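You operate a simulated robot arm through the tools that you are given. There is no shell and no other tool.

Carry out the task below with a simulated robot arm. There is one attempt and no reset: what you move stays moved.

TASK
Stop press A, drain the tank that is over the red line, zero the count and park the key.
Fine: mode OFF and motor at rest before you drain; motor at rest before the key comes out; leave the other tank.

Only the result counts: the job must be done as asked and must still hold three seconds after the hand-in. Knocking over, shifting, dropping, spilling or breaking anything else fails it.

THE ROBOT
A 7-joint arm with a two-finger parallel gripper, fixed in place. Base frame: the origin is at the foot of the arm, x ahead of it, y to its left, z up. Lengths are in cm, angles in rad, forces in N, time in s.
With the tool pointing down near the work surface it reaches from about 44 to 92 cm from the base axis. Its first joint turns from -2.496 to 2.496 rad. Payload 3 kg.
The tool frame sits at the grasp point between the pads (the TCP): z along the fingers, y along the line on which they close. The tips reach 3 cm beyond it. Largest opening 9.4 cm; finger width 2.8, thickness 1; the body of the gripper, 5 by 9.6 cm, starts 5.5 cm behind the TCP.
Orientation is that of the tool frame in the base frame, as a unit quaternion [w, x, y, z]. With the fingers straight down and closing along the base's y, the tool's x points along the base's -x, its y along +y and its z along -z.

THE INTERFACE
- The arm moves only by the tool nudge_tool. Its argument "rows" is a list of rows, each a list of 3 entries, a list of its own where there are three numbers: the shift along the tool's x, y, z in units of 50 mm (1.0 is 50 mm), then the turn, a rotation vector about the tool's x, y, z in units of 8 degrees (1.0 is 8 degrees), then the gripper command, from -1 (fully open) to 1 (shut), values between in proportion. In form: [[[dx, dy, dz], [ax, ay, az], fingers], ...]. A call has 1 to 20 rows; each row shifts and turns the commanded pose from where the row before left it, along the tool's axes as they then stand. A call with a number of a shift or a turn outside -1 to 1 is refused whole. Rows are played at 5 a second. More than 5 cm and 0.15 rad between two rows, or a gripper value outside its range, and nothing of the call is played. A pose out of reach is approached as far as the arm can. The call stops where the force on the tool passes 40 N (or 10 N more than at its start, if that is more) or the arm is blocked; 0.2 s more then pass. Each finger travels about 7.2 cm/s and halts on what it meets, pressing with about 25 N; the grip force reading is that of the motor and also rises with nothing between the fingers. The clock runs only during rows and for 0.2 s after the last one: add rows that do not move to give the fingers time. It gives the time, the measured TCP pose, the force on the tool (base axes), the opening and the grip force at its end, in the units of the frame above (readings bear some noise), with the torque about the TCP (base axes, N m) and any sound that the robot's microphone picked up.
- Cameras (640 x 400 px; columns grow to the right, rows downward): "scene" is fixed at [22.01, 50.06, 170.73]; the picture's right is [-0.69, -0.72, 0.00], its down [-0.48, 0.46, -0.75] and it looks along [0.54, -0.52, -0.66] (base axes); focal length 274 px, centre (320, 200). "wrist" rides on the gripper at [7.6, 1.4, -10.2] in the tool frame; the picture's right is [-0.18, 0.98, 0.00], its down [-0.75, -0.14, -0.64] and it looks along [-0.63, -0.12, 0.77] (tool axes); focal length 243 px, centre (320, 200). There is no depth. A picture from a camera that has moved, and an enlarged one, comes with that camera's place and axes in the base frame and with its lens.
- capture(camera): a new picture of that camera. No time passes.
- enlarge(camera, box): a new picture of the part [left, top, right, bottom] of that camera's present view, enlarged. No time passes.
- hand_in(): hands the job in; it is judged then, once.

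Places have to be worked out from the pictures, the camera data and where the tool is seen. Open the gripper and draw the arm clear of the work before you hand the job in, unless the task says otherwise.

The tools are called after ">>>" by a JSON object that holds its "api" and its "payload". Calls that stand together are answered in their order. nudge_tool: Moves the arm, as the interface text tells. Its arguments: {"type":"object","properties":{"rows":{"type":"array","items":{"type":"array"}}},"required":["rows"]} The other tools are called the same way: capture (camera) takes a picture; enlarge (camera, box) takes an enlarged picture of a part of a camera's view; hand_in () hands the job in.

At the start:

```text
time: 0.0
ee_pos: [44.6, 6.1, 133.49]
tcp_rot: [-0.001, 0.0, 1.0, 0.0]
ft_force: [-0.8, 1.6, -0.5]
wrist_torque: [-0.01, -0.02, 0.02]
opening: 9.41
grasp_force: 0.0
```

scene: 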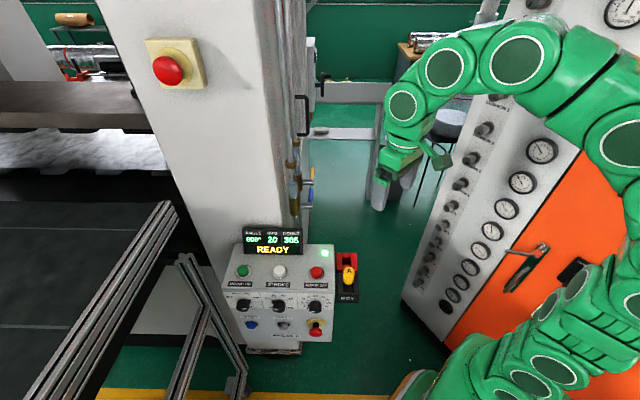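
wrist: 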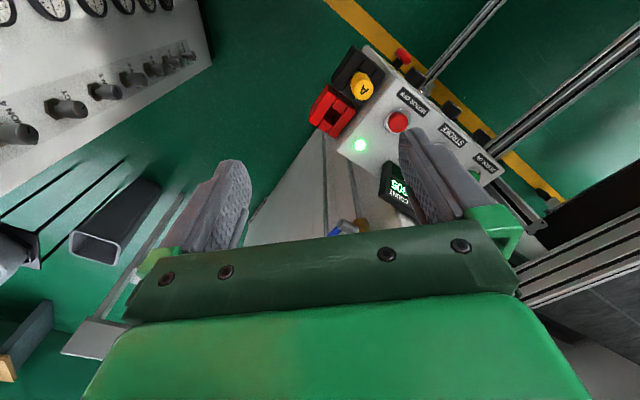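

I start by looking closely at the panel in both views to find the controls, tanks and key.

>>> {"api": "enlarge", "payload": {"camera": "scene", "box": [210, 220, 370, 360]}}

>>> {"api": "enlarge", "payload": {"camera": "scene", "box": [260, 60, 350, 230]}}

>>> {"api": "enlarge", "payload": {"camera": "wrist", "box": [300, 30, 520, 240]}}

```text
2.86 times, centred on (290, 290) of scene
camera zoom: at [22.01, 50.06, 170.73], right [-0.69, -0.72, 0.0], down [-0.48, 0.46, -0.75], along [0.54, -0.52, -0.66], focal length 784 px, centre (406, -57)
```

zoom: 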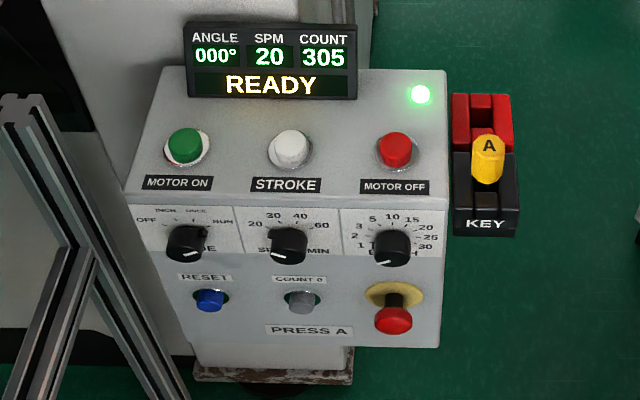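

```text
2.35 times, centred on (305, 145) of scene
camera zoom: at [22.01, 50.06, 170.73], right [-0.69, -0.72, 0.0], down [-0.48, 0.46, -0.75], along [0.54, -0.52, -0.66], focal length 646 px, centre (355, 329)
```

zoom: 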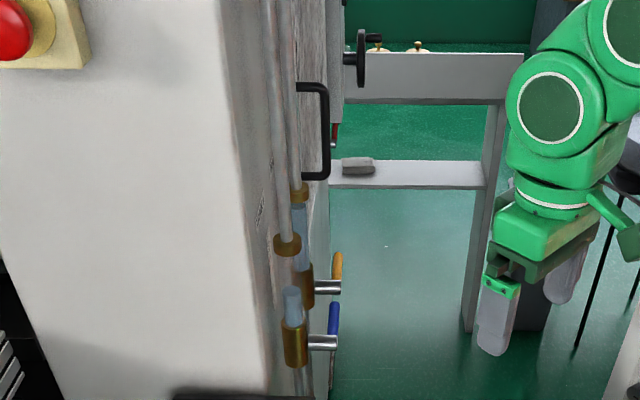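

```text
1.90 times, centred on (410, 135) of wrist
camera zoom: at [37.06, 7.59, 143.68], right [0.18, 0.98, 0.0], down [0.75, -0.14, 0.64], along [0.63, -0.12, -0.77], focal length 462 px, centre (149, 324)
```

zoom: 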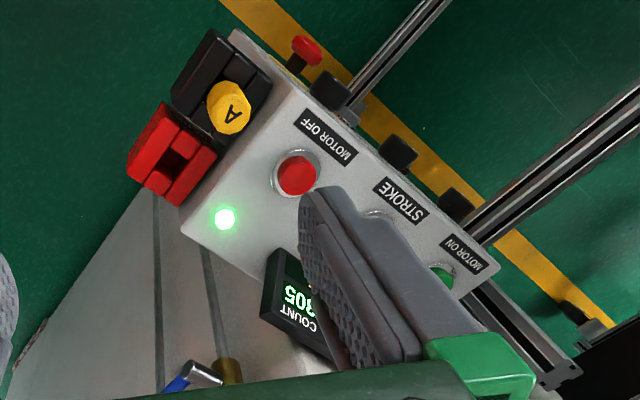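

The console is about 45° rotated, with MOTOR OFF triangulated near (56.7, 18.1, 100.6). I'll enlarge the key holder, knobs, and sight tubes in more detail.

>>> {"api": "enlarge", "payload": {"camera": "scene", "box": [315, 240, 379, 310]}}

>>> {"api": "enlarge", "payload": {"camera": "scene", "box": [225, 285, 345, 360]}}

>>> {"api": "enlarge", "payload": {"camera": "scene", "box": [275, 130, 325, 220]}}

>>> {"api": "enlarge", "payload": {"camera": "wrist", "box": [300, 30, 420, 160]}}

>>> {"api": "enlarge", "payload": {"camera": "scene", "box": [230, 220, 320, 265]}}

```text
5.71 times, centred on (347, 275) of scene
camera zoom: at [22.01, 50.06, 170.73], right [-0.69, -0.72, 0.0], down [-0.48, 0.46, -0.75], along [0.54, -0.52, -0.66], focal length 1569 px, centre (166, -229)
```

zoom: 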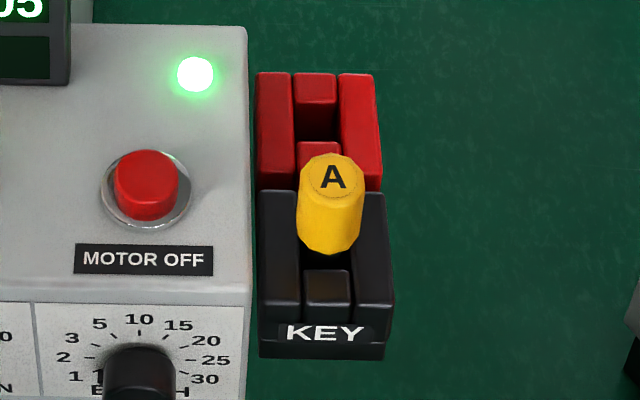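

```text
5.33 times, centred on (285, 322) of scene
camera zoom: at [22.01, 50.06, 170.73], right [-0.69, -0.72, 0.0], down [-0.48, 0.46, -0.75], along [0.54, -0.52, -0.66], focal length 1464 px, centre (507, -453)
```

zoom: 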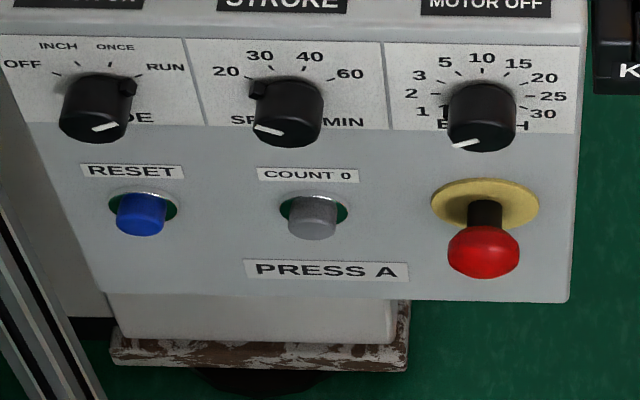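

```text
4.44 times, centred on (300, 175) of scene
camera zoom: at [22.01, 50.06, 170.73], right [-0.69, -0.72, 0.0], down [-0.48, 0.46, -0.75], along [0.54, -0.52, -0.66], focal length 1220 px, centre (409, 311)
```

zoom: 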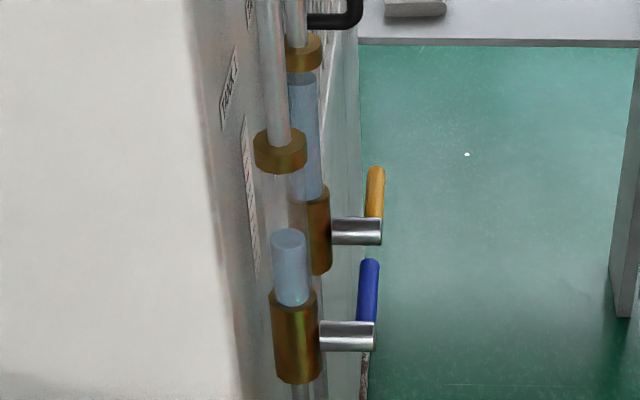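

```text
3.08 times, centred on (360, 95) of wrist
camera zoom: at [37.06, 7.59, 143.68], right [0.18, 0.98, 0.0], down [0.75, -0.14, 0.64], along [0.63, -0.12, -0.77], focal length 746 px, centre (197, 523)
```

zoom: 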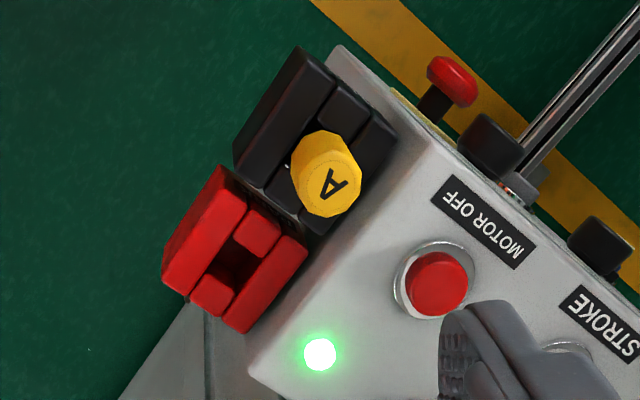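

```text
7.11 times, centred on (275, 242) of scene
camera zoom: at [22.01, 50.06, 170.73], right [-0.69, -0.72, 0.0], down [-0.48, 0.46, -0.75], along [0.54, -0.52, -0.66], focal length 1952 px, centre (640, -102)
```

zoom: 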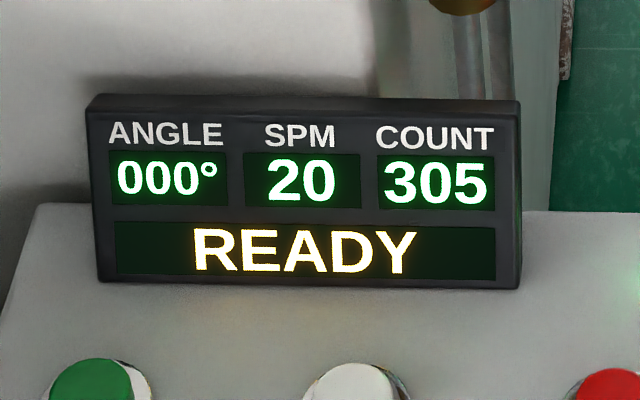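

Mode appears at RUN, the motor is on (READY), and the tubes on the column's side aren't readable from here. I'll tilt the tool forward 40° in free air so the wrist camera looks at the tubes.

>>> {"api": "nudge_tool", "payload": {"rows": [[[0, 0, 0], [0, -1, 0], -1], [[0, 0, 0], [0, -1, 0], -1], [[0, 0, 0], [0, -1, 0], -1], [[0, 0, 0], [0, -1, 0], -1], [[0, 0, 0], [0, -1, 0], -1], [[0, 0, 0], [0, 0, 0], -1]]}}

>>> {"api": "capture", "payload": {"camera": "wrist"}}

>>> {"api": "capture", "payload": {"camera": "scene"}}

```text
time: 1.4
ee_pos: [44.36, 7.21, 133.1]
tcp_rot: [0.332, -0.005, 0.942, 0.054]
ft_force: [0.4, -0.1, -0.3]
wrist_torque: [0.02, 0.02, -0.02]
opening: 9.42
grasp_force: 0.2
```

```text
taken
camera wrist: at [32.14, 7.93, 136.51], right [0.1, 0.97, 0.21], down [0.19, -0.23, 0.95], along [0.98, -0.05, -0.21], focal length 243 px, centre (320, 200)
```

wrist: 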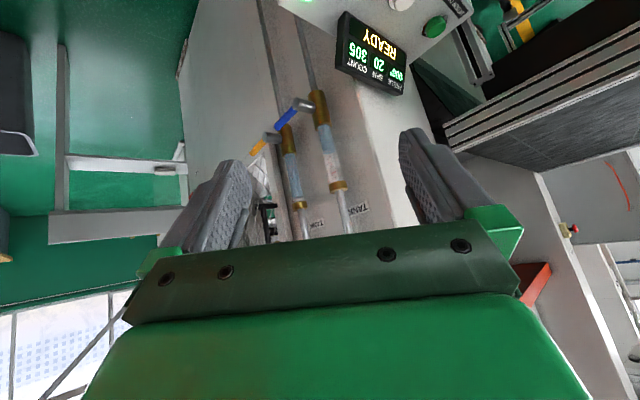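

```text
taken
```

scene: 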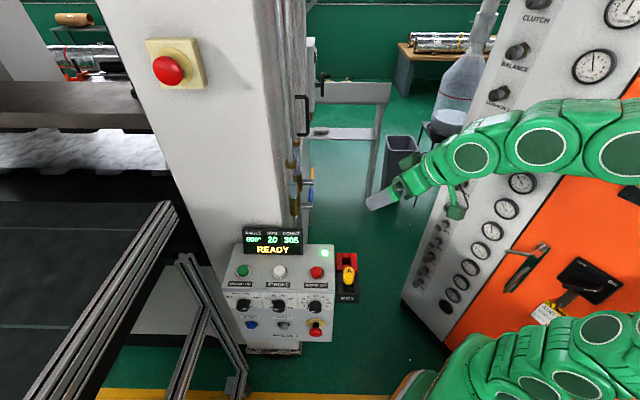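

The tubes are visible now. I'll enlarge them to read levels against the red line, and check that the pose has settled.

>>> {"api": "enlarge", "payload": {"camera": "wrist", "box": [240, 80, 380, 240]}}

>>> {"api": "nudge_tool", "payload": {"rows": [[[0, 0, 0], [0, 0, 0], -1], [[0, 0, 0], [0, 0, 0], -1], [[0, 0, 0], [0, 0, 0], -1]]}}

```text
2.50 times, centred on (310, 160) of wrist
camera zoom: at [32.14, 7.93, 136.51], right [0.1, 0.97, 0.21], down [0.19, -0.23, 0.95], along [0.98, -0.05, -0.21], focal length 606 px, centre (345, 300)
```

zoom: 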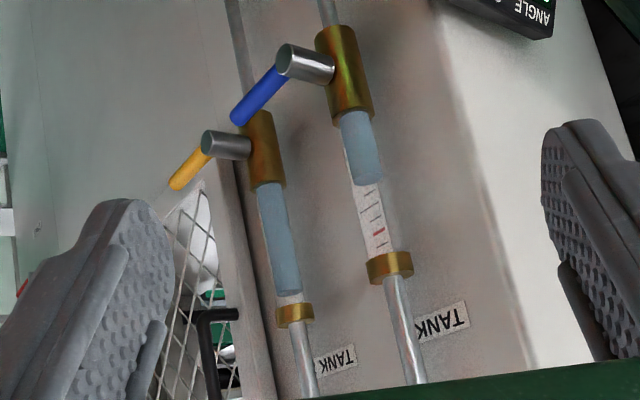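

```text
time: 2.2
ee_pos: [44.32, 7.33, 133.4]
tcp_rot: [0.334, -0.005, 0.941, 0.054]
ft_force: [0.2, 0.0, -0.1]
wrist_torque: [0.01, 0.0, -0.01]
opening: 9.42
grasp_force: 0.0
```

The rear (orange-lever) tube looks nearly full while the front (blue-lever) one is below its red mark; both levers are horizontal at about z=109 (orange stem end ≈(80.6,-3.1,109.7), tip ≈(87.9,-9.4,109.3)). I'll zoom harder on these details from both cameras.

>>> {"api": "enlarge", "payload": {"camera": "wrist", "box": [290, 130, 350, 200]}}

>>> {"api": "enlarge", "payload": {"camera": "wrist", "box": [260, 80, 330, 140]}}

>>> {"api": "enlarge", "payload": {"camera": "scene", "box": [225, 290, 265, 320]}}

>>> {"api": "enlarge", "payload": {"camera": "scene", "box": [330, 250, 366, 305]}}

>>> {"api": "enlarge", "payload": {"camera": "scene", "box": [285, 150, 320, 200]}}

```text
5.71 times, centred on (320, 165) of wrist
camera zoom: at [32.05, 7.94, 136.67], right [0.1, 0.97, 0.21], down [0.19, -0.23, 0.95], along [0.98, -0.05, -0.21], focal length 1386 px, centre (320, 400)
```

zoom: 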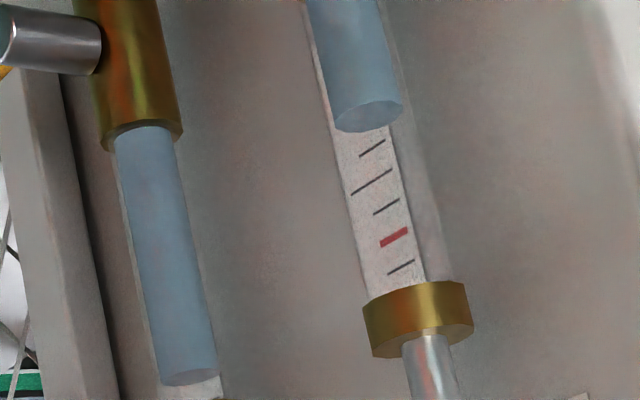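

```text
6.67 times, centred on (295, 110) of wrist
camera zoom: at [32.05, 7.94, 136.67], right [0.1, 0.97, 0.21], down [0.19, -0.23, 0.95], along [0.98, -0.05, -0.21], focal length 1618 px, centre (487, 800)
```

zoom: 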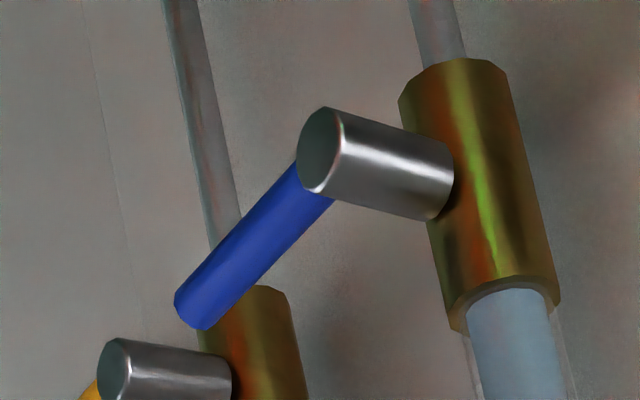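

```text
13.33 times, centred on (245, 305) of scene
camera zoom: at [22.01, 50.06, 170.73], right [-0.69, -0.72, 0.0], down [-0.48, 0.46, -0.75], along [0.54, -0.52, -0.66], focal length 3661 px, centre (1320, -1200)
```

zoom: 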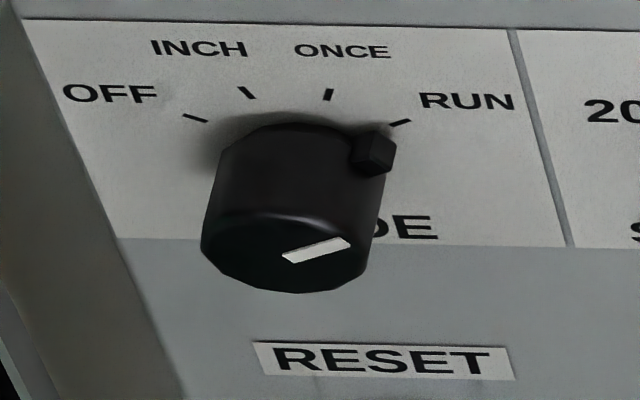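

```text
7.27 times, centred on (348, 278) of scene
camera zoom: at [22.01, 50.06, 170.73], right [-0.69, -0.72, 0.0], down [-0.48, 0.46, -0.75], along [0.54, -0.52, -0.66], focal length 1997 px, centre (116, -364)
```

zoom: 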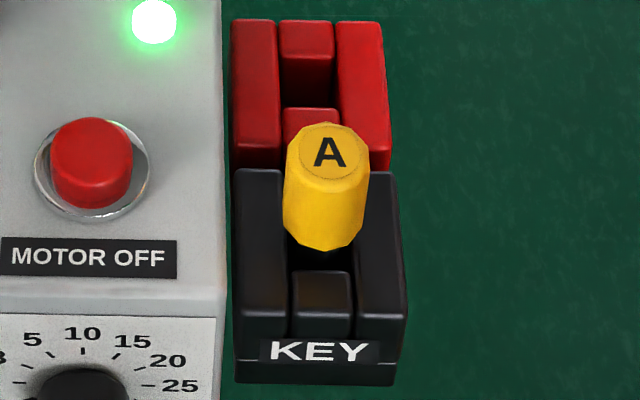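

```text
8.00 times, centred on (302, 175) of scene
camera zoom: at [22.01, 50.06, 170.73], right [-0.69, -0.72, 0.0], down [-0.48, 0.46, -0.75], along [0.54, -0.52, -0.66], focal length 2196 px, centre (460, 400)
```

zoom: 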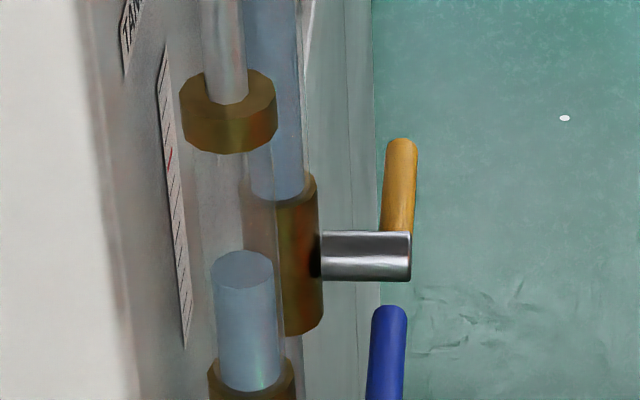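

Mode knob is clearly at RUN, and the key sits in a square hole of the black block with the red park hole about 8.6 cm behind it along (0.72,-0.69). I'll move the arm around to the front side of the console, staying high and well clear, to get a second view for triangulation.

>>> {"api": "nudge_tool", "payload": {"rows": [[[0.265, 0.858, 0.152], [0, 0, 0], -1], [[0.265, 0.858, 0.152], [0, 0, 0], -1], [[0.265, 0.858, 0.152], [0, 0, 0], -1], [[0.265, 0.858, 0.152], [0, 0, 0], -1], [[0.265, 0.858, 0.152], [0, 0, 0], -1], [[0.265, 0.858, 0.152], [0, 0, 0], -1], [[0.265, 0.858, 0.152], [0, 0, 0], -1], [[0.265, 0.858, 0.152], [0, 0, 0], -1], [[0, 0, 0], [0, 0, 0], -1], [[0, 0, 0], [0, 0, 0], -1]]}}

>>> {"api": "capture", "payload": {"camera": "wrist"}}

>>> {"api": "capture", "payload": {"camera": "scene"}}

```text
time: 2.8
ee_pos: [42.06, 18.5, 130.51]
tcp_rot: [0.281, -0.011, 0.947, 0.158]
ft_force: [-1.7, 0.6, -0.4]
wrist_torque: [-0.02, -0.01, 0.0]
opening: 9.39
grasp_force: 0.0
stopped in row 3: the arm was blocked; the commanded pose is now the measured one
```

```text
taken
camera wrist: at [30.16, 17.3, 135.13], right [0.05, 0.92, 0.38], down [0.31, -0.38, 0.87], along [0.95, 0.08, -0.3], focal length 243 px, centre (320, 200)
```

wrist: 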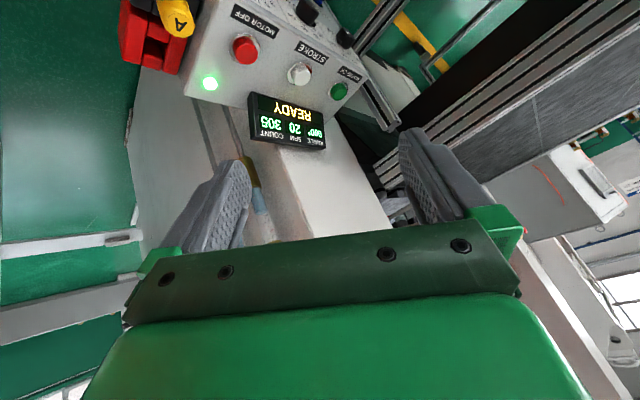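

```text
taken
```

scene: 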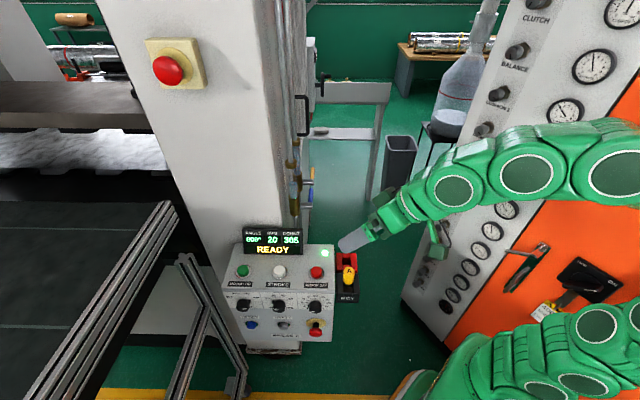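

The arm hit a wrist singularity (tool lined up with the forearm). I'll go back to tool-down by tilting within the arm's plane, which keeps the wrist bent.

>>> {"api": "nudge_tool", "payload": {"rows": [[[0, 0, 0], [0.449, 0.82, 0], -1], [[0, 0, 0], [0.449, 0.82, 0], -1], [[0, 0, 0], [0.449, 0.82, 0], -1], [[0, 0, 0], [0.449, 0.82, 0], -1], [[0, 0, 0], [0.449, 0.82, 0], -1], [[0, 0, 0], [0, 0, 0], -1]]}}

>>> {"api": "capture", "payload": {"camera": "scene"}}

>>> {"api": "capture", "payload": {"camera": "wrist"}}

```text
time: 4.2
ee_pos: [41.93, 18.34, 130.87]
tcp_rot: [0.006, -0.011, 1.0, -0.002]
ft_force: [1.0, 0.5, 0.8]
wrist_torque: [0.04, -0.02, 0.04]
opening: 9.4
grasp_force: 0.0
```

```text
taken
```

scene: 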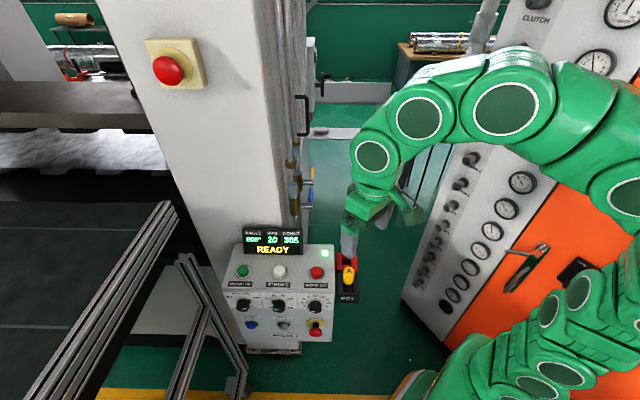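

```text
taken
camera wrist: at [34.28, 19.79, 141.11], right [0.16, 0.99, 0.0], down [0.75, -0.12, 0.65], along [0.64, -0.11, -0.76], focal length 243 px, centre (320, 200)
```

wrist: 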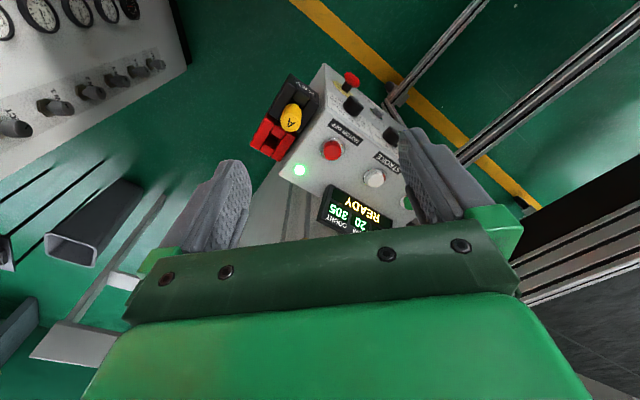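

The tool is vertical again. With fingers shut, I'll move above the MOTOR OFF button (≈(56.5,18.2), cap top ≈101) to TCP z≈108.

>>> {"api": "nudge_tool", "payload": {"rows": [[[-0.486, 0, 0.4], [0, 0, 0], 1], [[-0.486, 0, 0.6], [0, 0, 0], 1], [[-0.486, 0, 0.8], [0, 0, 0], 1], [[-0.486, 0, 0.9], [0, 0, 0], 1], [[-0.486, 0, 0.9], [0, 0, 0], 1], [[-0.486, 0, 0.9], [0, 0, 0], 1], [[0, 0, 0], [0, 0, 0], 1], [[0, 0, 0], [0, 0, 0], 1]]}}

>>> {"api": "capture", "payload": {"camera": "wrist"}}

>>> {"api": "enlarge", "payload": {"camera": "scene", "box": [220, 200, 380, 320]}}

```text
refused: row 4 steps farther than a row can; nothing moved
```

```text
taken
camera wrist: at [34.28, 19.79, 141.11], right [0.16, 0.99, 0.0], down [0.75, -0.12, 0.65], along [0.64, -0.11, -0.76], focal length 243 px, centre (320, 200)
```

wrist: 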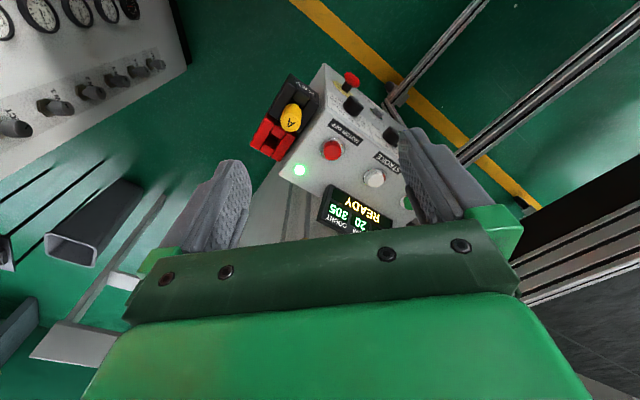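

```text
3.33 times, centred on (300, 260) of scene
camera zoom: at [22.01, 50.06, 170.73], right [-0.69, -0.72, 0.0], down [-0.48, 0.46, -0.75], along [0.54, -0.52, -0.66], focal length 915 px, centre (387, 0)
```

zoom: 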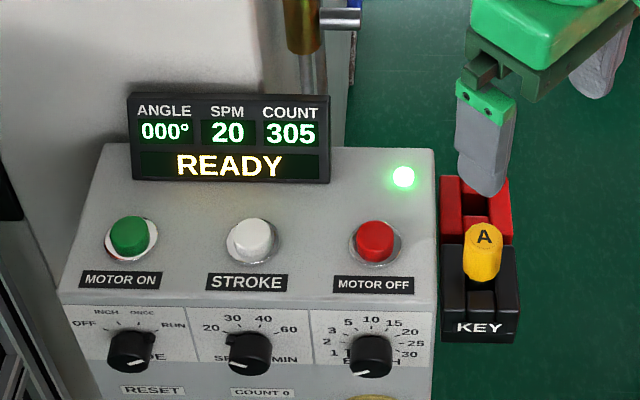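

The total step per row must stay at 5 cm or less; nothing moved. I'll resend with a smaller step per row.

>>> {"api": "nudge_tool", "payload": {"rows": [[[-0.486, 0, 0.7], [0, 0, 0], 1], [[-0.486, 0, 0.76], [0, 0, 0], 1], [[-0.486, 0, 0.76], [0, 0, 0], 1], [[-0.486, 0, 0.76], [0, 0, 0], 1], [[-0.486, 0, 0.76], [0, 0, 0], 1], [[-0.486, 0, 0.76], [0, 0, 0], 1], [[0, 0, 0], [0, 0, 0], 1], [[0, 0, 0], [0, 0, 0], 1]]}}

>>> {"api": "capture", "payload": {"camera": "wrist"}}

>>> {"api": "enlarge", "payload": {"camera": "scene", "box": [220, 200, 380, 320]}}

```text
time: 6.0
ee_pos: [56.73, 18.64, 108.62]
tcp_rot: [0.005, -0.01, 1.0, -0.001]
ft_force: [-0.9, -0.1, 0.1]
wrist_torque: [0.02, -0.01, -0.04]
opening: 0.0
grasp_force: 25.5
```

```text
taken
camera wrist: at [48.97, 20.05, 118.85], right [0.16, 0.99, 0.0], down [0.75, -0.12, 0.65], along [0.64, -0.11, -0.76], focal length 243 px, centre (320, 200)
```

wrist: 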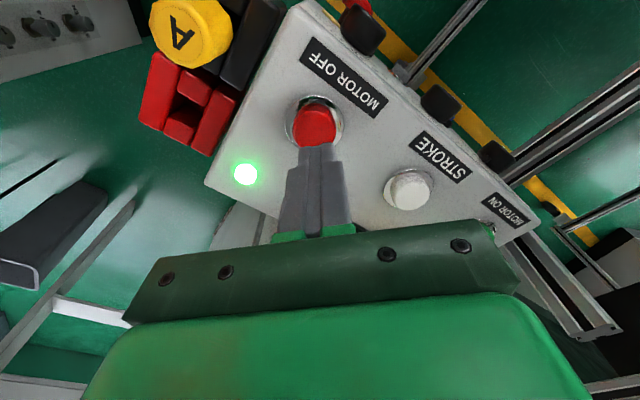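

```text
3.33 times, centred on (300, 260) of scene
camera zoom: at [22.01, 50.06, 170.73], right [-0.69, -0.72, 0.0], down [-0.48, 0.46, -0.75], along [0.54, -0.52, -0.66], focal length 915 px, centre (387, 0)
```

zoom: 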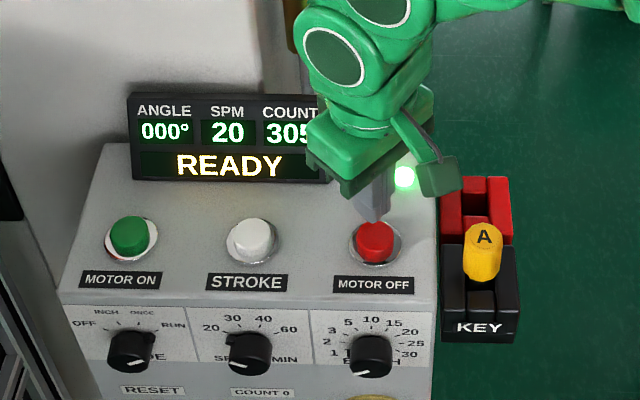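

The tips are right above the red cap (button ≈(56.7,18.2)). I'll shift 0.4 cm and press straight down in small steps.

>>> {"api": "nudge_tool", "payload": {"rows": [[[0, -0.08, 0.4], [0, 0, 0], 1], [[0, 0, 0.4], [0, 0, 0], 1], [[0, 0, 0.1], [0, 0, 0], 1], [[0, 0, 0.1], [0, 0, 0], 1], [[0, 0, 0.1], [0, 0, 0], 1], [[0, 0, 0], [0, 0, 0], 1]]}}

>>> {"api": "enlarge", "payload": {"camera": "scene", "box": [220, 200, 380, 320]}}

>>> {"api": "capture", "payload": {"camera": "wrist"}}

```text
time: 7.1
ee_pos: [56.91, 18.2, 103.86]
tcp_rot: [0.008, -0.01, 1.0, 0.0]
ft_force: [-6.1, -1.6, 15.4]
wrist_torque: [-0.09, 0.13, -0.09]
opening: 0.0
grasp_force: 25.3
heard: click
stopped in row 5: the force on the tool passed its limit at 50 N (the readings are from after the stop); the commanded pose is now the measured one
```

```text
3.33 times, centred on (300, 260) of scene
camera zoom: at [22.01, 50.06, 170.73], right [-0.69, -0.72, 0.0], down [-0.48, 0.46, -0.75], along [0.54, -0.52, -0.66], focal length 915 px, centre (387, 0)
```

zoom: 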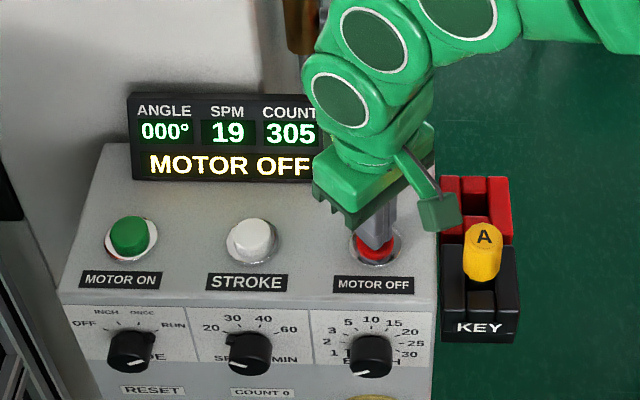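

```text
taken
camera wrist: at [49.14, 19.57, 114.11], right [0.16, 0.99, 0.0], down [0.75, -0.12, 0.65], along [0.65, -0.11, -0.76], focal length 243 px, centre (320, 200)
```

wrist: 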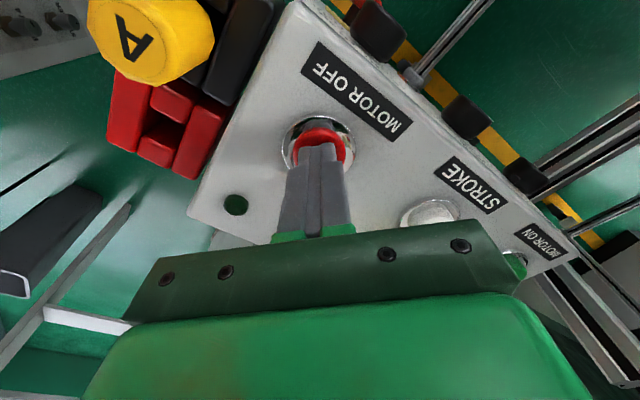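

Click heard; the display shows MOTOR OFF with SPM falling (19). I'll lift off the button and look at the knobs from here.

>>> {"api": "nudge_tool", "payload": {"rows": [[[0, 0, -0.4], [0, 0, 0], 1], [[0, 0, -0.8], [0, 0, 0], 1], [[0, 0, -0.9], [0, 0, 0], 1], [[0, 0, 0], [0, 0, 0], 1]]}}

>>> {"api": "capture", "payload": {"camera": "wrist"}}

>>> {"api": "enlarge", "payload": {"camera": "wrist", "box": [330, 20, 530, 200]}}

>>> {"api": "enlarge", "payload": {"camera": "scene", "box": [220, 200, 380, 320]}}

```text
time: 8.1
ee_pos: [56.77, 18.26, 114.37]
tcp_rot: [0.007, -0.01, 1.0, -0.001]
ft_force: [-0.7, 0.6, -0.1]
wrist_torque: [0.0, 0.01, -0.03]
opening: 0.01
grasp_force: 25.6
```

```text
taken
camera wrist: at [49.08, 19.61, 124.58], right [0.16, 0.99, 0.0], down [0.75, -0.12, 0.65], along [0.64, -0.11, -0.76], focal length 243 px, centre (320, 200)
```

wrist: 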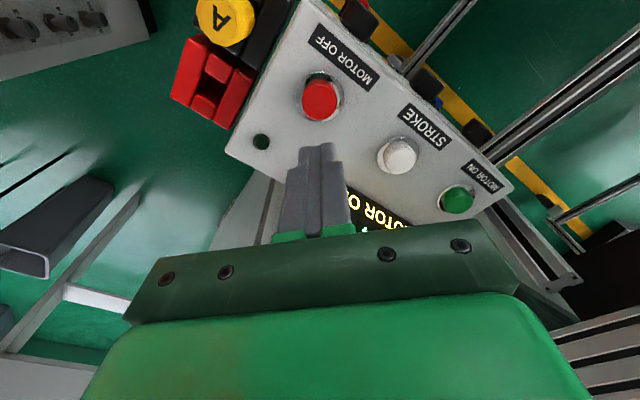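

```text
2.22 times, centred on (430, 110) of wrist
camera zoom: at [49.08, 19.61, 124.58], right [0.16, 0.99, 0.0], down [0.75, -0.12, 0.65], along [0.64, -0.11, -0.76], focal length 539 px, centre (76, 400)
```

zoom: 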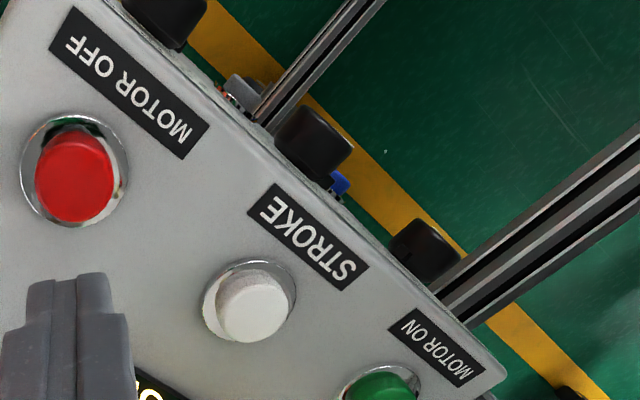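

```text
3.33 times, centred on (300, 260) of scene
camera zoom: at [22.01, 50.06, 170.73], right [-0.69, -0.72, 0.0], down [-0.48, 0.46, -0.75], along [0.54, -0.52, -0.66], focal length 915 px, centre (387, 0)
```

zoom: 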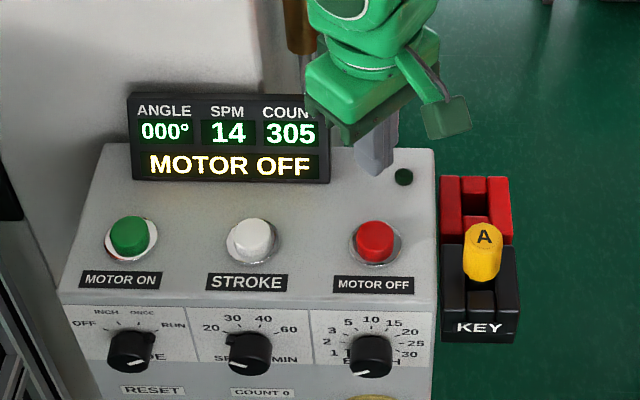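

SPM is at 14 and falling. I'll zoom in on the MODE knob from the wrist camera to pin down its axis and face.

>>> {"api": "enlarge", "payload": {"camera": "wrist", "box": [490, 100, 550, 160]}}

>>> {"api": "enlarge", "payload": {"camera": "wrist", "box": [400, 50, 480, 130]}}

```text
6.67 times, centred on (520, 130) of wrist
camera zoom: at [49.08, 19.61, 124.58], right [0.16, 0.99, 0.0], down [0.75, -0.12, 0.65], along [0.64, -0.11, -0.76], focal length 1618 px, centre (-1013, 667)
```

zoom: 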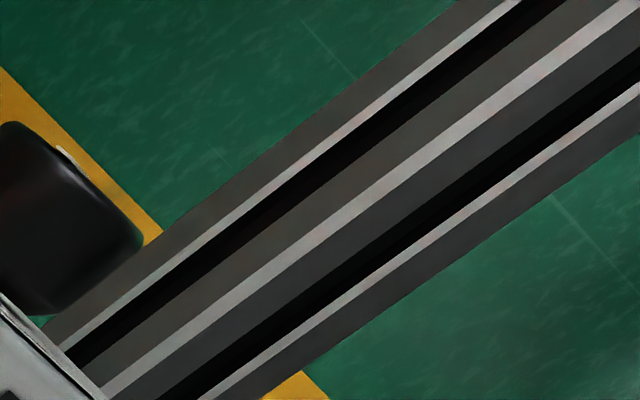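

```text
5.00 times, centred on (440, 90) of wrist
camera zoom: at [49.08, 19.61, 124.58], right [0.16, 0.99, 0.0], down [0.75, -0.12, 0.65], along [0.64, -0.11, -0.76], focal length 1213 px, centre (-280, 750)
```

zoom: 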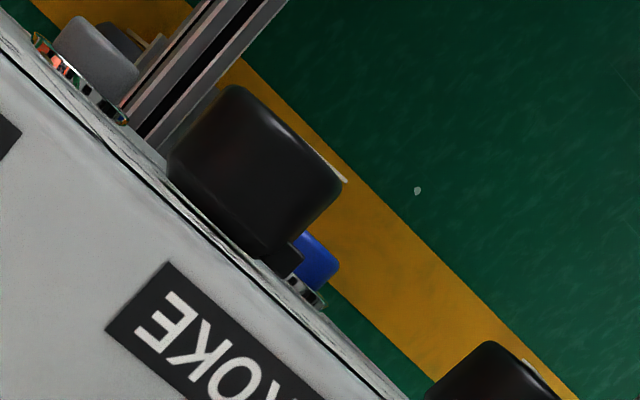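

MODE knob face is triangulated at ≈(66.3,39.2,93.0) with its axis about (-0.70,0.70,0.14). I'll move high in front of the console with the tool down, opening the fingers and yawing 45°, preparing to tilt sideways toward the panel.

>>> {"api": "nudge_tool", "payload": {"rows": [[[0.17, 0.79, -0.3], [0, 0, 0], -1], [[0.17, 0.79, -0.2], [0, 0, 0], -1], [[0.17, 0.79, -0.1], [0, 0, 0], -1], [[0.17, 0.79, -0.1], [0, 0, 0], -1], [[0.17, 0.79, -0.1], [0, 0, 0], -1], [[0.17, 0.79, -0.1], [0, 0, 0], -1], [[0.17, 0.79, -0.1], [0, 0, 0], -1], [[0.17, 0.79, 0], [0, 0, 0], -1], [[0, 0, 0], [0, 0, -0.94], -1], [[0, 0, 0], [0, 0, -0.94], -1], [[0, 0, 0], [0, 0, -0.94], -1], [[0, 0, 0], [0, 0, -0.94], -1], [[0, 0, 0], [0, 0, -0.94], -1], [[0, 0, 0], [0, 0, -0.94], -1], [[0, 0, 0], [0, 0, 0], -1]]}}

>>> {"api": "capture", "payload": {"camera": "scene"}}

>>> {"api": "capture", "payload": {"camera": "wrist"}}

```text
time: 11.3
ee_pos: [49.05, 49.69, 119.31]
tcp_rot: [0.006, -0.394, 0.919, -0.004]
ft_force: [-0.5, 0.0, -0.6]
wrist_torque: [0.01, 0.02, 0.0]
opening: 9.38
grasp_force: 0.1
```

```text
taken
```

scene: 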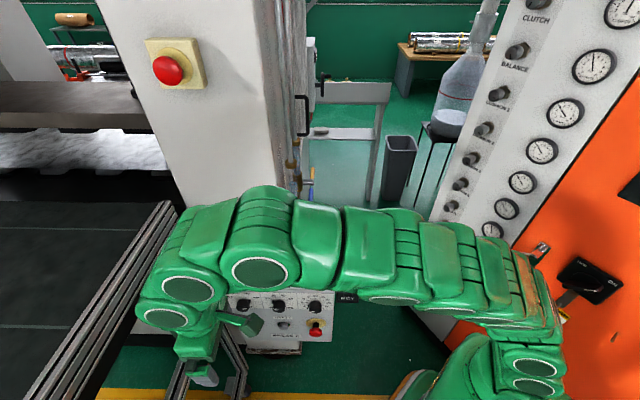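

```text
taken
camera wrist: at [42.82, 45.29, 129.43], right [-0.59, 0.81, -0.01], down [0.61, 0.45, 0.65], along [0.53, 0.37, -0.76], focal length 243 px, centre (320, 200)
```

wrist: 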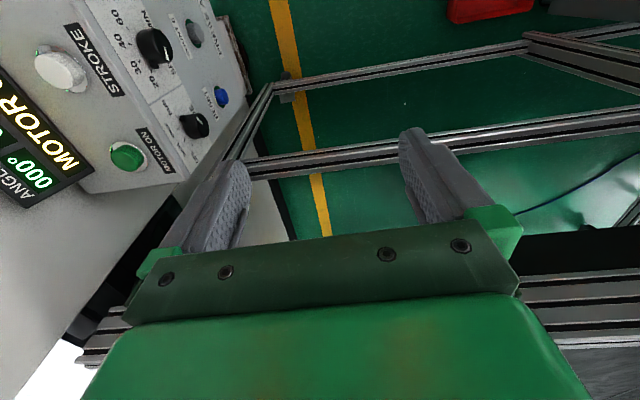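

Tool is down at (49,49.7,119), x_t along -w. The frame post is around w≈90 (knob at w≈74.6), so there's room. I'll tilt the tool sideways about its x by 40° first and check the arm follows.

>>> {"api": "nudge_tool", "payload": {"rows": [[[0, 0, 0], [1, 0, 0], -1], [[0, 0, 0], [1, 0, 0], -1], [[0, 0, 0], [1, 0, 0], -1], [[0, 0, 0], [1, 0, 0], -1], [[0, 0, 0], [1, 0, 0], -1], [[0, 0, 0], [0, 0, 0], -1]]}}

>>> {"api": "capture", "payload": {"camera": "scene"}}

>>> {"api": "capture", "payload": {"camera": "wrist"}}

```text
time: 12.7
ee_pos: [49.22, 49.62, 119.26]
tcp_rot: [0.14, -0.367, 0.863, -0.318]
ft_force: [0.1, 0.3, 0.4]
wrist_torque: [0.01, 0.01, -0.03]
opening: 9.41
grasp_force: 0.2
```

```text
taken
```

scene: 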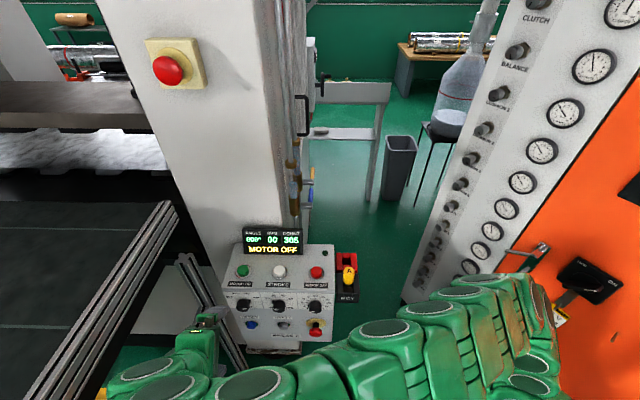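

```text
taken
camera wrist: at [38.38, 49.55, 126.03], right [-0.41, 0.65, -0.64], down [0.29, 0.76, 0.59], along [0.87, 0.05, -0.5], focal length 243 px, centre (320, 200)
```

wrist: 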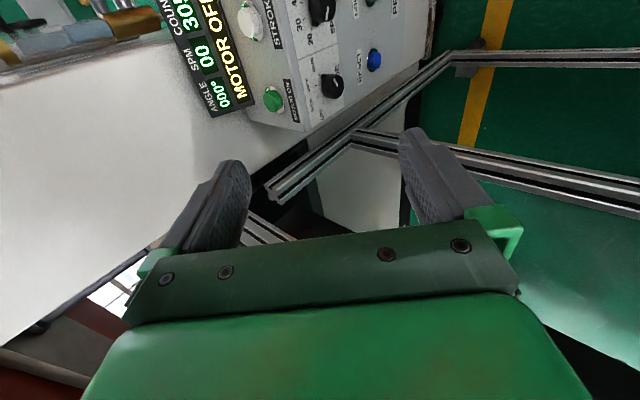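

The arm follows well and SPM is now 00 (motor at rest). I continue tilting another 40° so the tool points into the panel.

>>> {"api": "nudge_tool", "payload": {"rows": [[[0, 0, 0], [1, 0, 0], -1], [[0, 0, 0], [1, 0, 0], -1], [[0, 0, 0], [1, 0, 0], -1], [[0, 0, 0], [1, 0, 0], -1], [[0, 0, 0], [1, 0, 0], -1], [[0, 0, 0], [0, 0, 0], -1]]}}

>>> {"api": "capture", "payload": {"camera": "scene"}}

>>> {"api": "capture", "payload": {"camera": "wrist"}}

```text
time: 14.1
ee_pos: [49.14, 49.71, 119.23]
tcp_rot: [0.258, -0.297, 0.702, -0.593]
ft_force: [-0.8, 0.8, 1.0]
wrist_torque: [0.0, 0.01, 0.01]
opening: 9.38
grasp_force: 0.1
```

```text
taken
```

scene: 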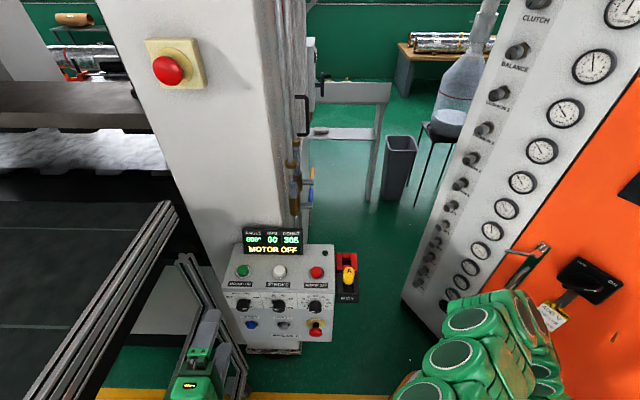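

```text
taken
camera wrist: at [36.5, 51.4, 119.47], right [0.02, 0.25, -0.97], down [0.08, 0.97, 0.25], along [1.0, -0.08, 0.0], focal length 243 px, centre (320, 200)
```

wrist: 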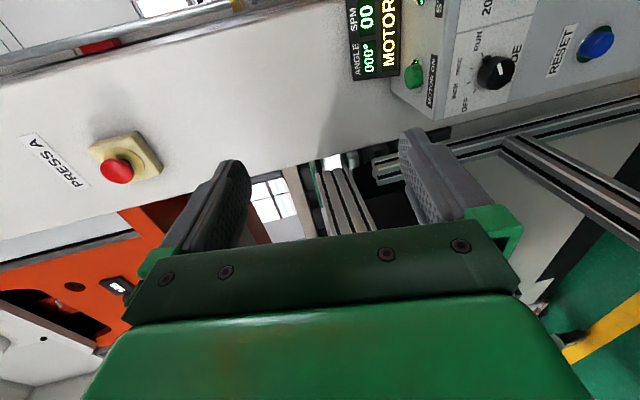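

The tool now points at the panel. I'll zoom on the MODE knob from here to refine its axis and current setting.

>>> {"api": "enlarge", "payload": {"camera": "wrist", "box": [440, 20, 560, 120]}}

>>> {"api": "enlarge", "payload": {"camera": "scene", "box": [215, 225, 345, 345]}}

```text
4.00 times, centred on (500, 70) of wrist
camera zoom: at [36.5, 51.4, 119.47], right [0.02, 0.25, -0.97], down [0.08, 0.97, 0.25], along [1.0, -0.08, 0.0], focal length 970 px, centre (-400, 720)
```

zoom: 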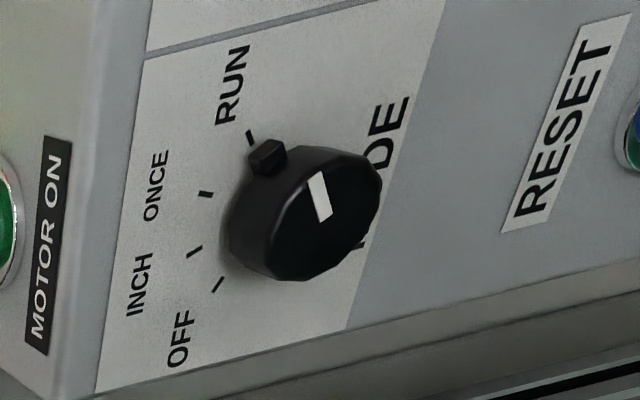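

```text
3.33 times, centred on (280, 285) of scene
camera zoom: at [22.01, 50.06, 170.73], right [-0.69, -0.72, 0.0], down [-0.48, 0.46, -0.75], along [0.54, -0.52, -0.66], focal length 915 px, centre (453, -83)
```

zoom: 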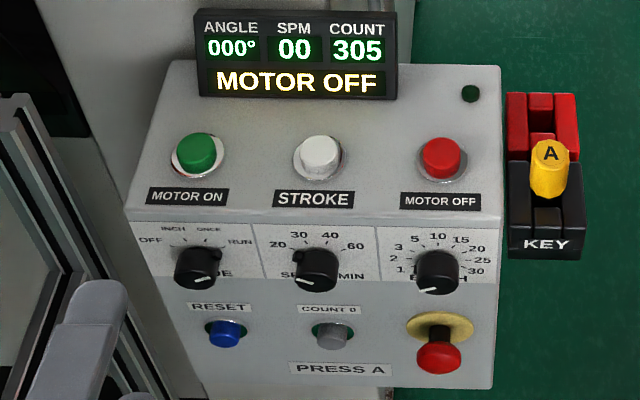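

Knob face confirmed near (66.3,39.2,93.1), tab at RUN. I'll move to a pre-grasp about 10 cm in front of it along its axis.

>>> {"api": "nudge_tool", "payload": {"rows": [[[-0.143, 0.765, 0.423], [0, 0, 0], -1], [[-0.143, 0.765, 0.423], [0, 0, 0], -1], [[-0.143, 0.765, 0.423], [0, 0, 0], -1], [[-0.143, 0.765, 0.423], [0, 0, 0], -1], [[-0.143, 0.765, 0.423], [0, 0, 0], -1], [[-0.143, 0.765, 0.423], [0, 0, 0], -1], [[0, 0, 0], [0, 0, 0], -1]]}}

>>> {"api": "capture", "payload": {"camera": "scene"}}

>>> {"api": "capture", "payload": {"camera": "wrist"}}

```text
time: 15.7
ee_pos: [58.75, 46.81, 94.55]
tcp_rot: [0.257, -0.298, 0.702, -0.594]
ft_force: [0.1, -0.5, 0.1]
wrist_torque: [-0.01, 0.01, -0.02]
opening: 9.37
grasp_force: 0.0
```

```text
taken
```

scene: 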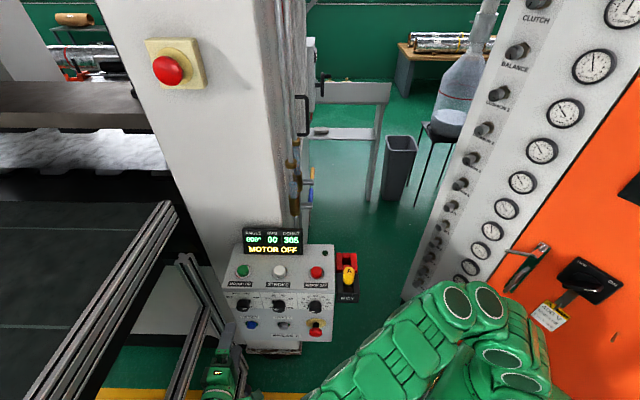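

```text
taken
camera wrist: at [46.07, 48.58, 94.81], right [0.02, 0.25, -0.97], down [0.08, 0.96, 0.25], along [1.0, -0.08, 0.0], focal length 243 px, centre (320, 200)
```

wrist: 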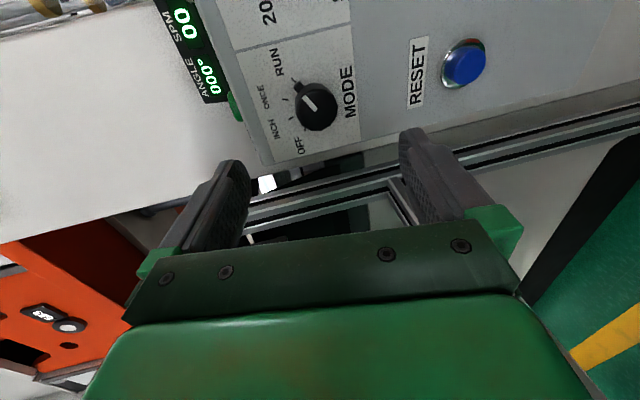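

The knob is clearly in view, roughly centred between the fingers. I'll zoom for accurate alignment.

>>> {"api": "enlarge", "payload": {"camera": "wrist", "box": [240, 40, 380, 170]}}

>>> {"api": "enlarge", "payload": {"camera": "scene", "box": [190, 285, 290, 400]}}

```text
3.08 times, centred on (310, 105) of wrist
camera zoom: at [46.07, 48.58, 94.81], right [0.02, 0.25, -0.97], down [0.08, 0.96, 0.25], along [1.0, -0.08, 0.0], focal length 746 px, centre (351, 492)
```

zoom: 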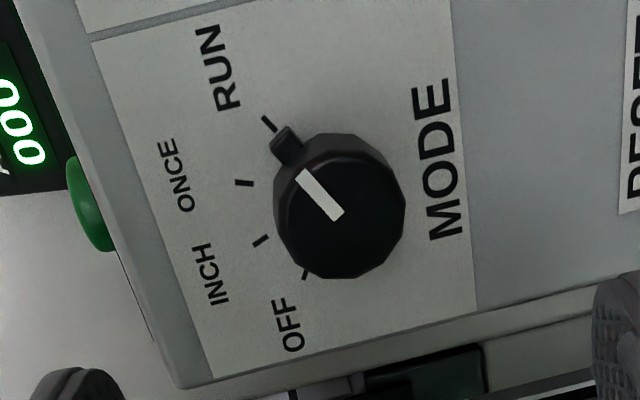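

```text
3.48 times, centred on (240, 342) of scene
camera zoom: at [22.01, 50.06, 170.73], right [-0.69, -0.72, 0.0], down [-0.48, 0.46, -0.75], along [0.54, -0.52, -0.66], focal length 955 px, centre (598, -296)
```

zoom: 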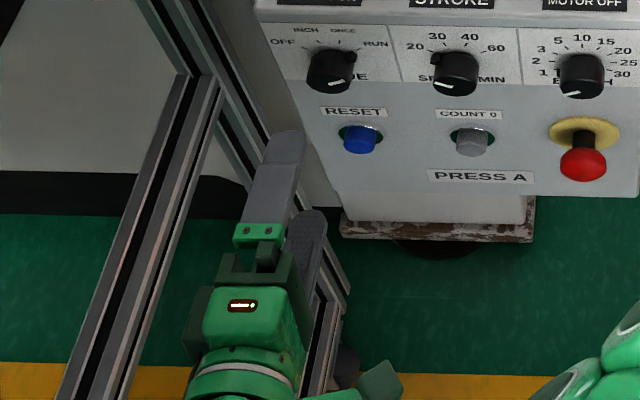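

Alignment is close: I need about 0.35 cm up. I'll advance 9.3 cm along the tool axis so the fingertips straddle the knob (tips ~1.5 cm past its face).

>>> {"api": "nudge_tool", "payload": {"rows": [[[0, -0.035, 0.5], [0, 0, 0], -1], [[0, -0.035, 0.5], [0, 0, 0], -1], [[0, 0, 0.4], [0, 0, 0], -1], [[0, 0, 0.26], [0, 0, 0], -1], [[0, 0, 0.2], [0, 0, 0], -1], [[0, 0, 0], [0, 0, 0], -1]]}}

>>> {"api": "capture", "payload": {"camera": "wrist"}}

>>> {"api": "enlarge", "payload": {"camera": "scene", "box": [190, 270, 290, 350]}}

```text
time: 17.1
ee_pos: [65.18, 40.56, 93.39]
tcp_rot: [0.258, -0.297, 0.702, -0.594]
ft_force: [0.9, -0.2, 0.6]
wrist_torque: [-0.02, -0.01, 0.01]
opening: 9.43
grasp_force: 0.0
```

```text
taken
camera wrist: at [52.6, 42.26, 93.58], right [0.02, 0.25, -0.97], down [0.08, 0.97, 0.25], along [1.0, -0.08, 0.0], focal length 243 px, centre (320, 200)
```

wrist: 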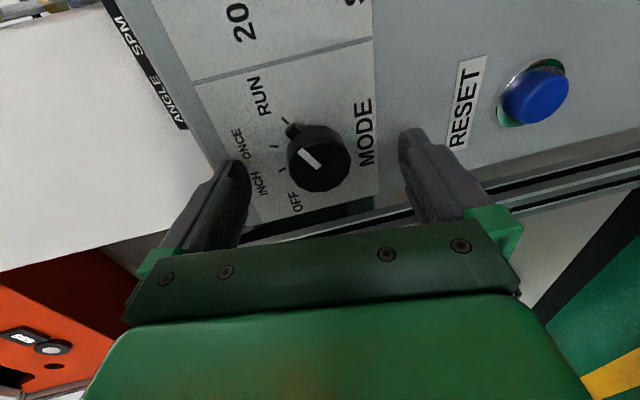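

```text
5.00 times, centred on (240, 310) of scene
camera zoom: at [22.01, 50.06, 170.73], right [-0.69, -0.72, 0.0], down [-0.48, 0.46, -0.75], along [0.54, -0.52, -0.66], focal length 1373 px, centre (720, -350)
```

zoom: 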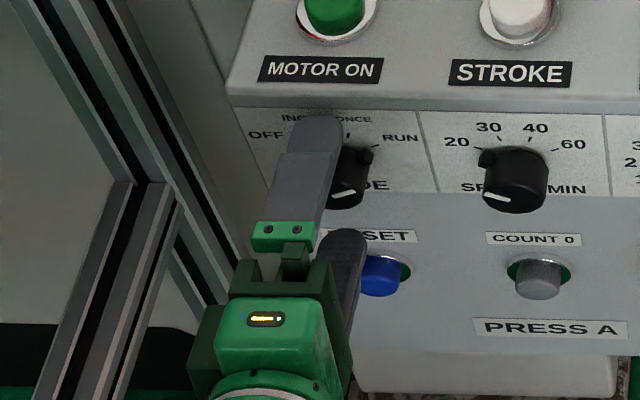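

Fingers are straddling the knob. I'll zoom to verify centring before closing.

>>> {"api": "enlarge", "payload": {"camera": "wrist", "box": [210, 60, 450, 230]}}

>>> {"api": "enlarge", "payload": {"camera": "scene", "box": [230, 285, 280, 335]}}

```text
2.35 times, centred on (330, 145) of wrist
camera zoom: at [52.6, 42.26, 93.58], right [0.02, 0.25, -0.97], down [0.08, 0.97, 0.25], along [1.0, -0.08, 0.0], focal length 571 px, centre (296, 329)
```

zoom: 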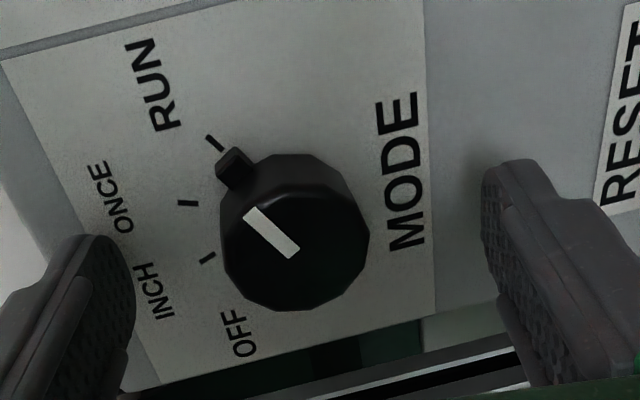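

```text
8.00 times, centred on (255, 310) of scene
camera zoom: at [22.01, 50.06, 170.73], right [-0.69, -0.72, 0.0], down [-0.48, 0.46, -0.75], along [0.54, -0.52, -0.66], focal length 2196 px, centre (840, -680)
```

zoom: 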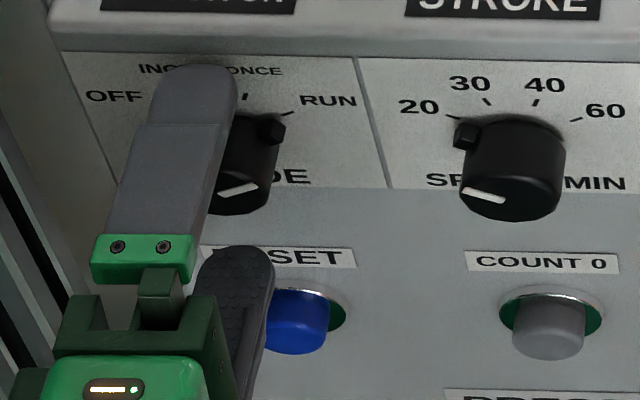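

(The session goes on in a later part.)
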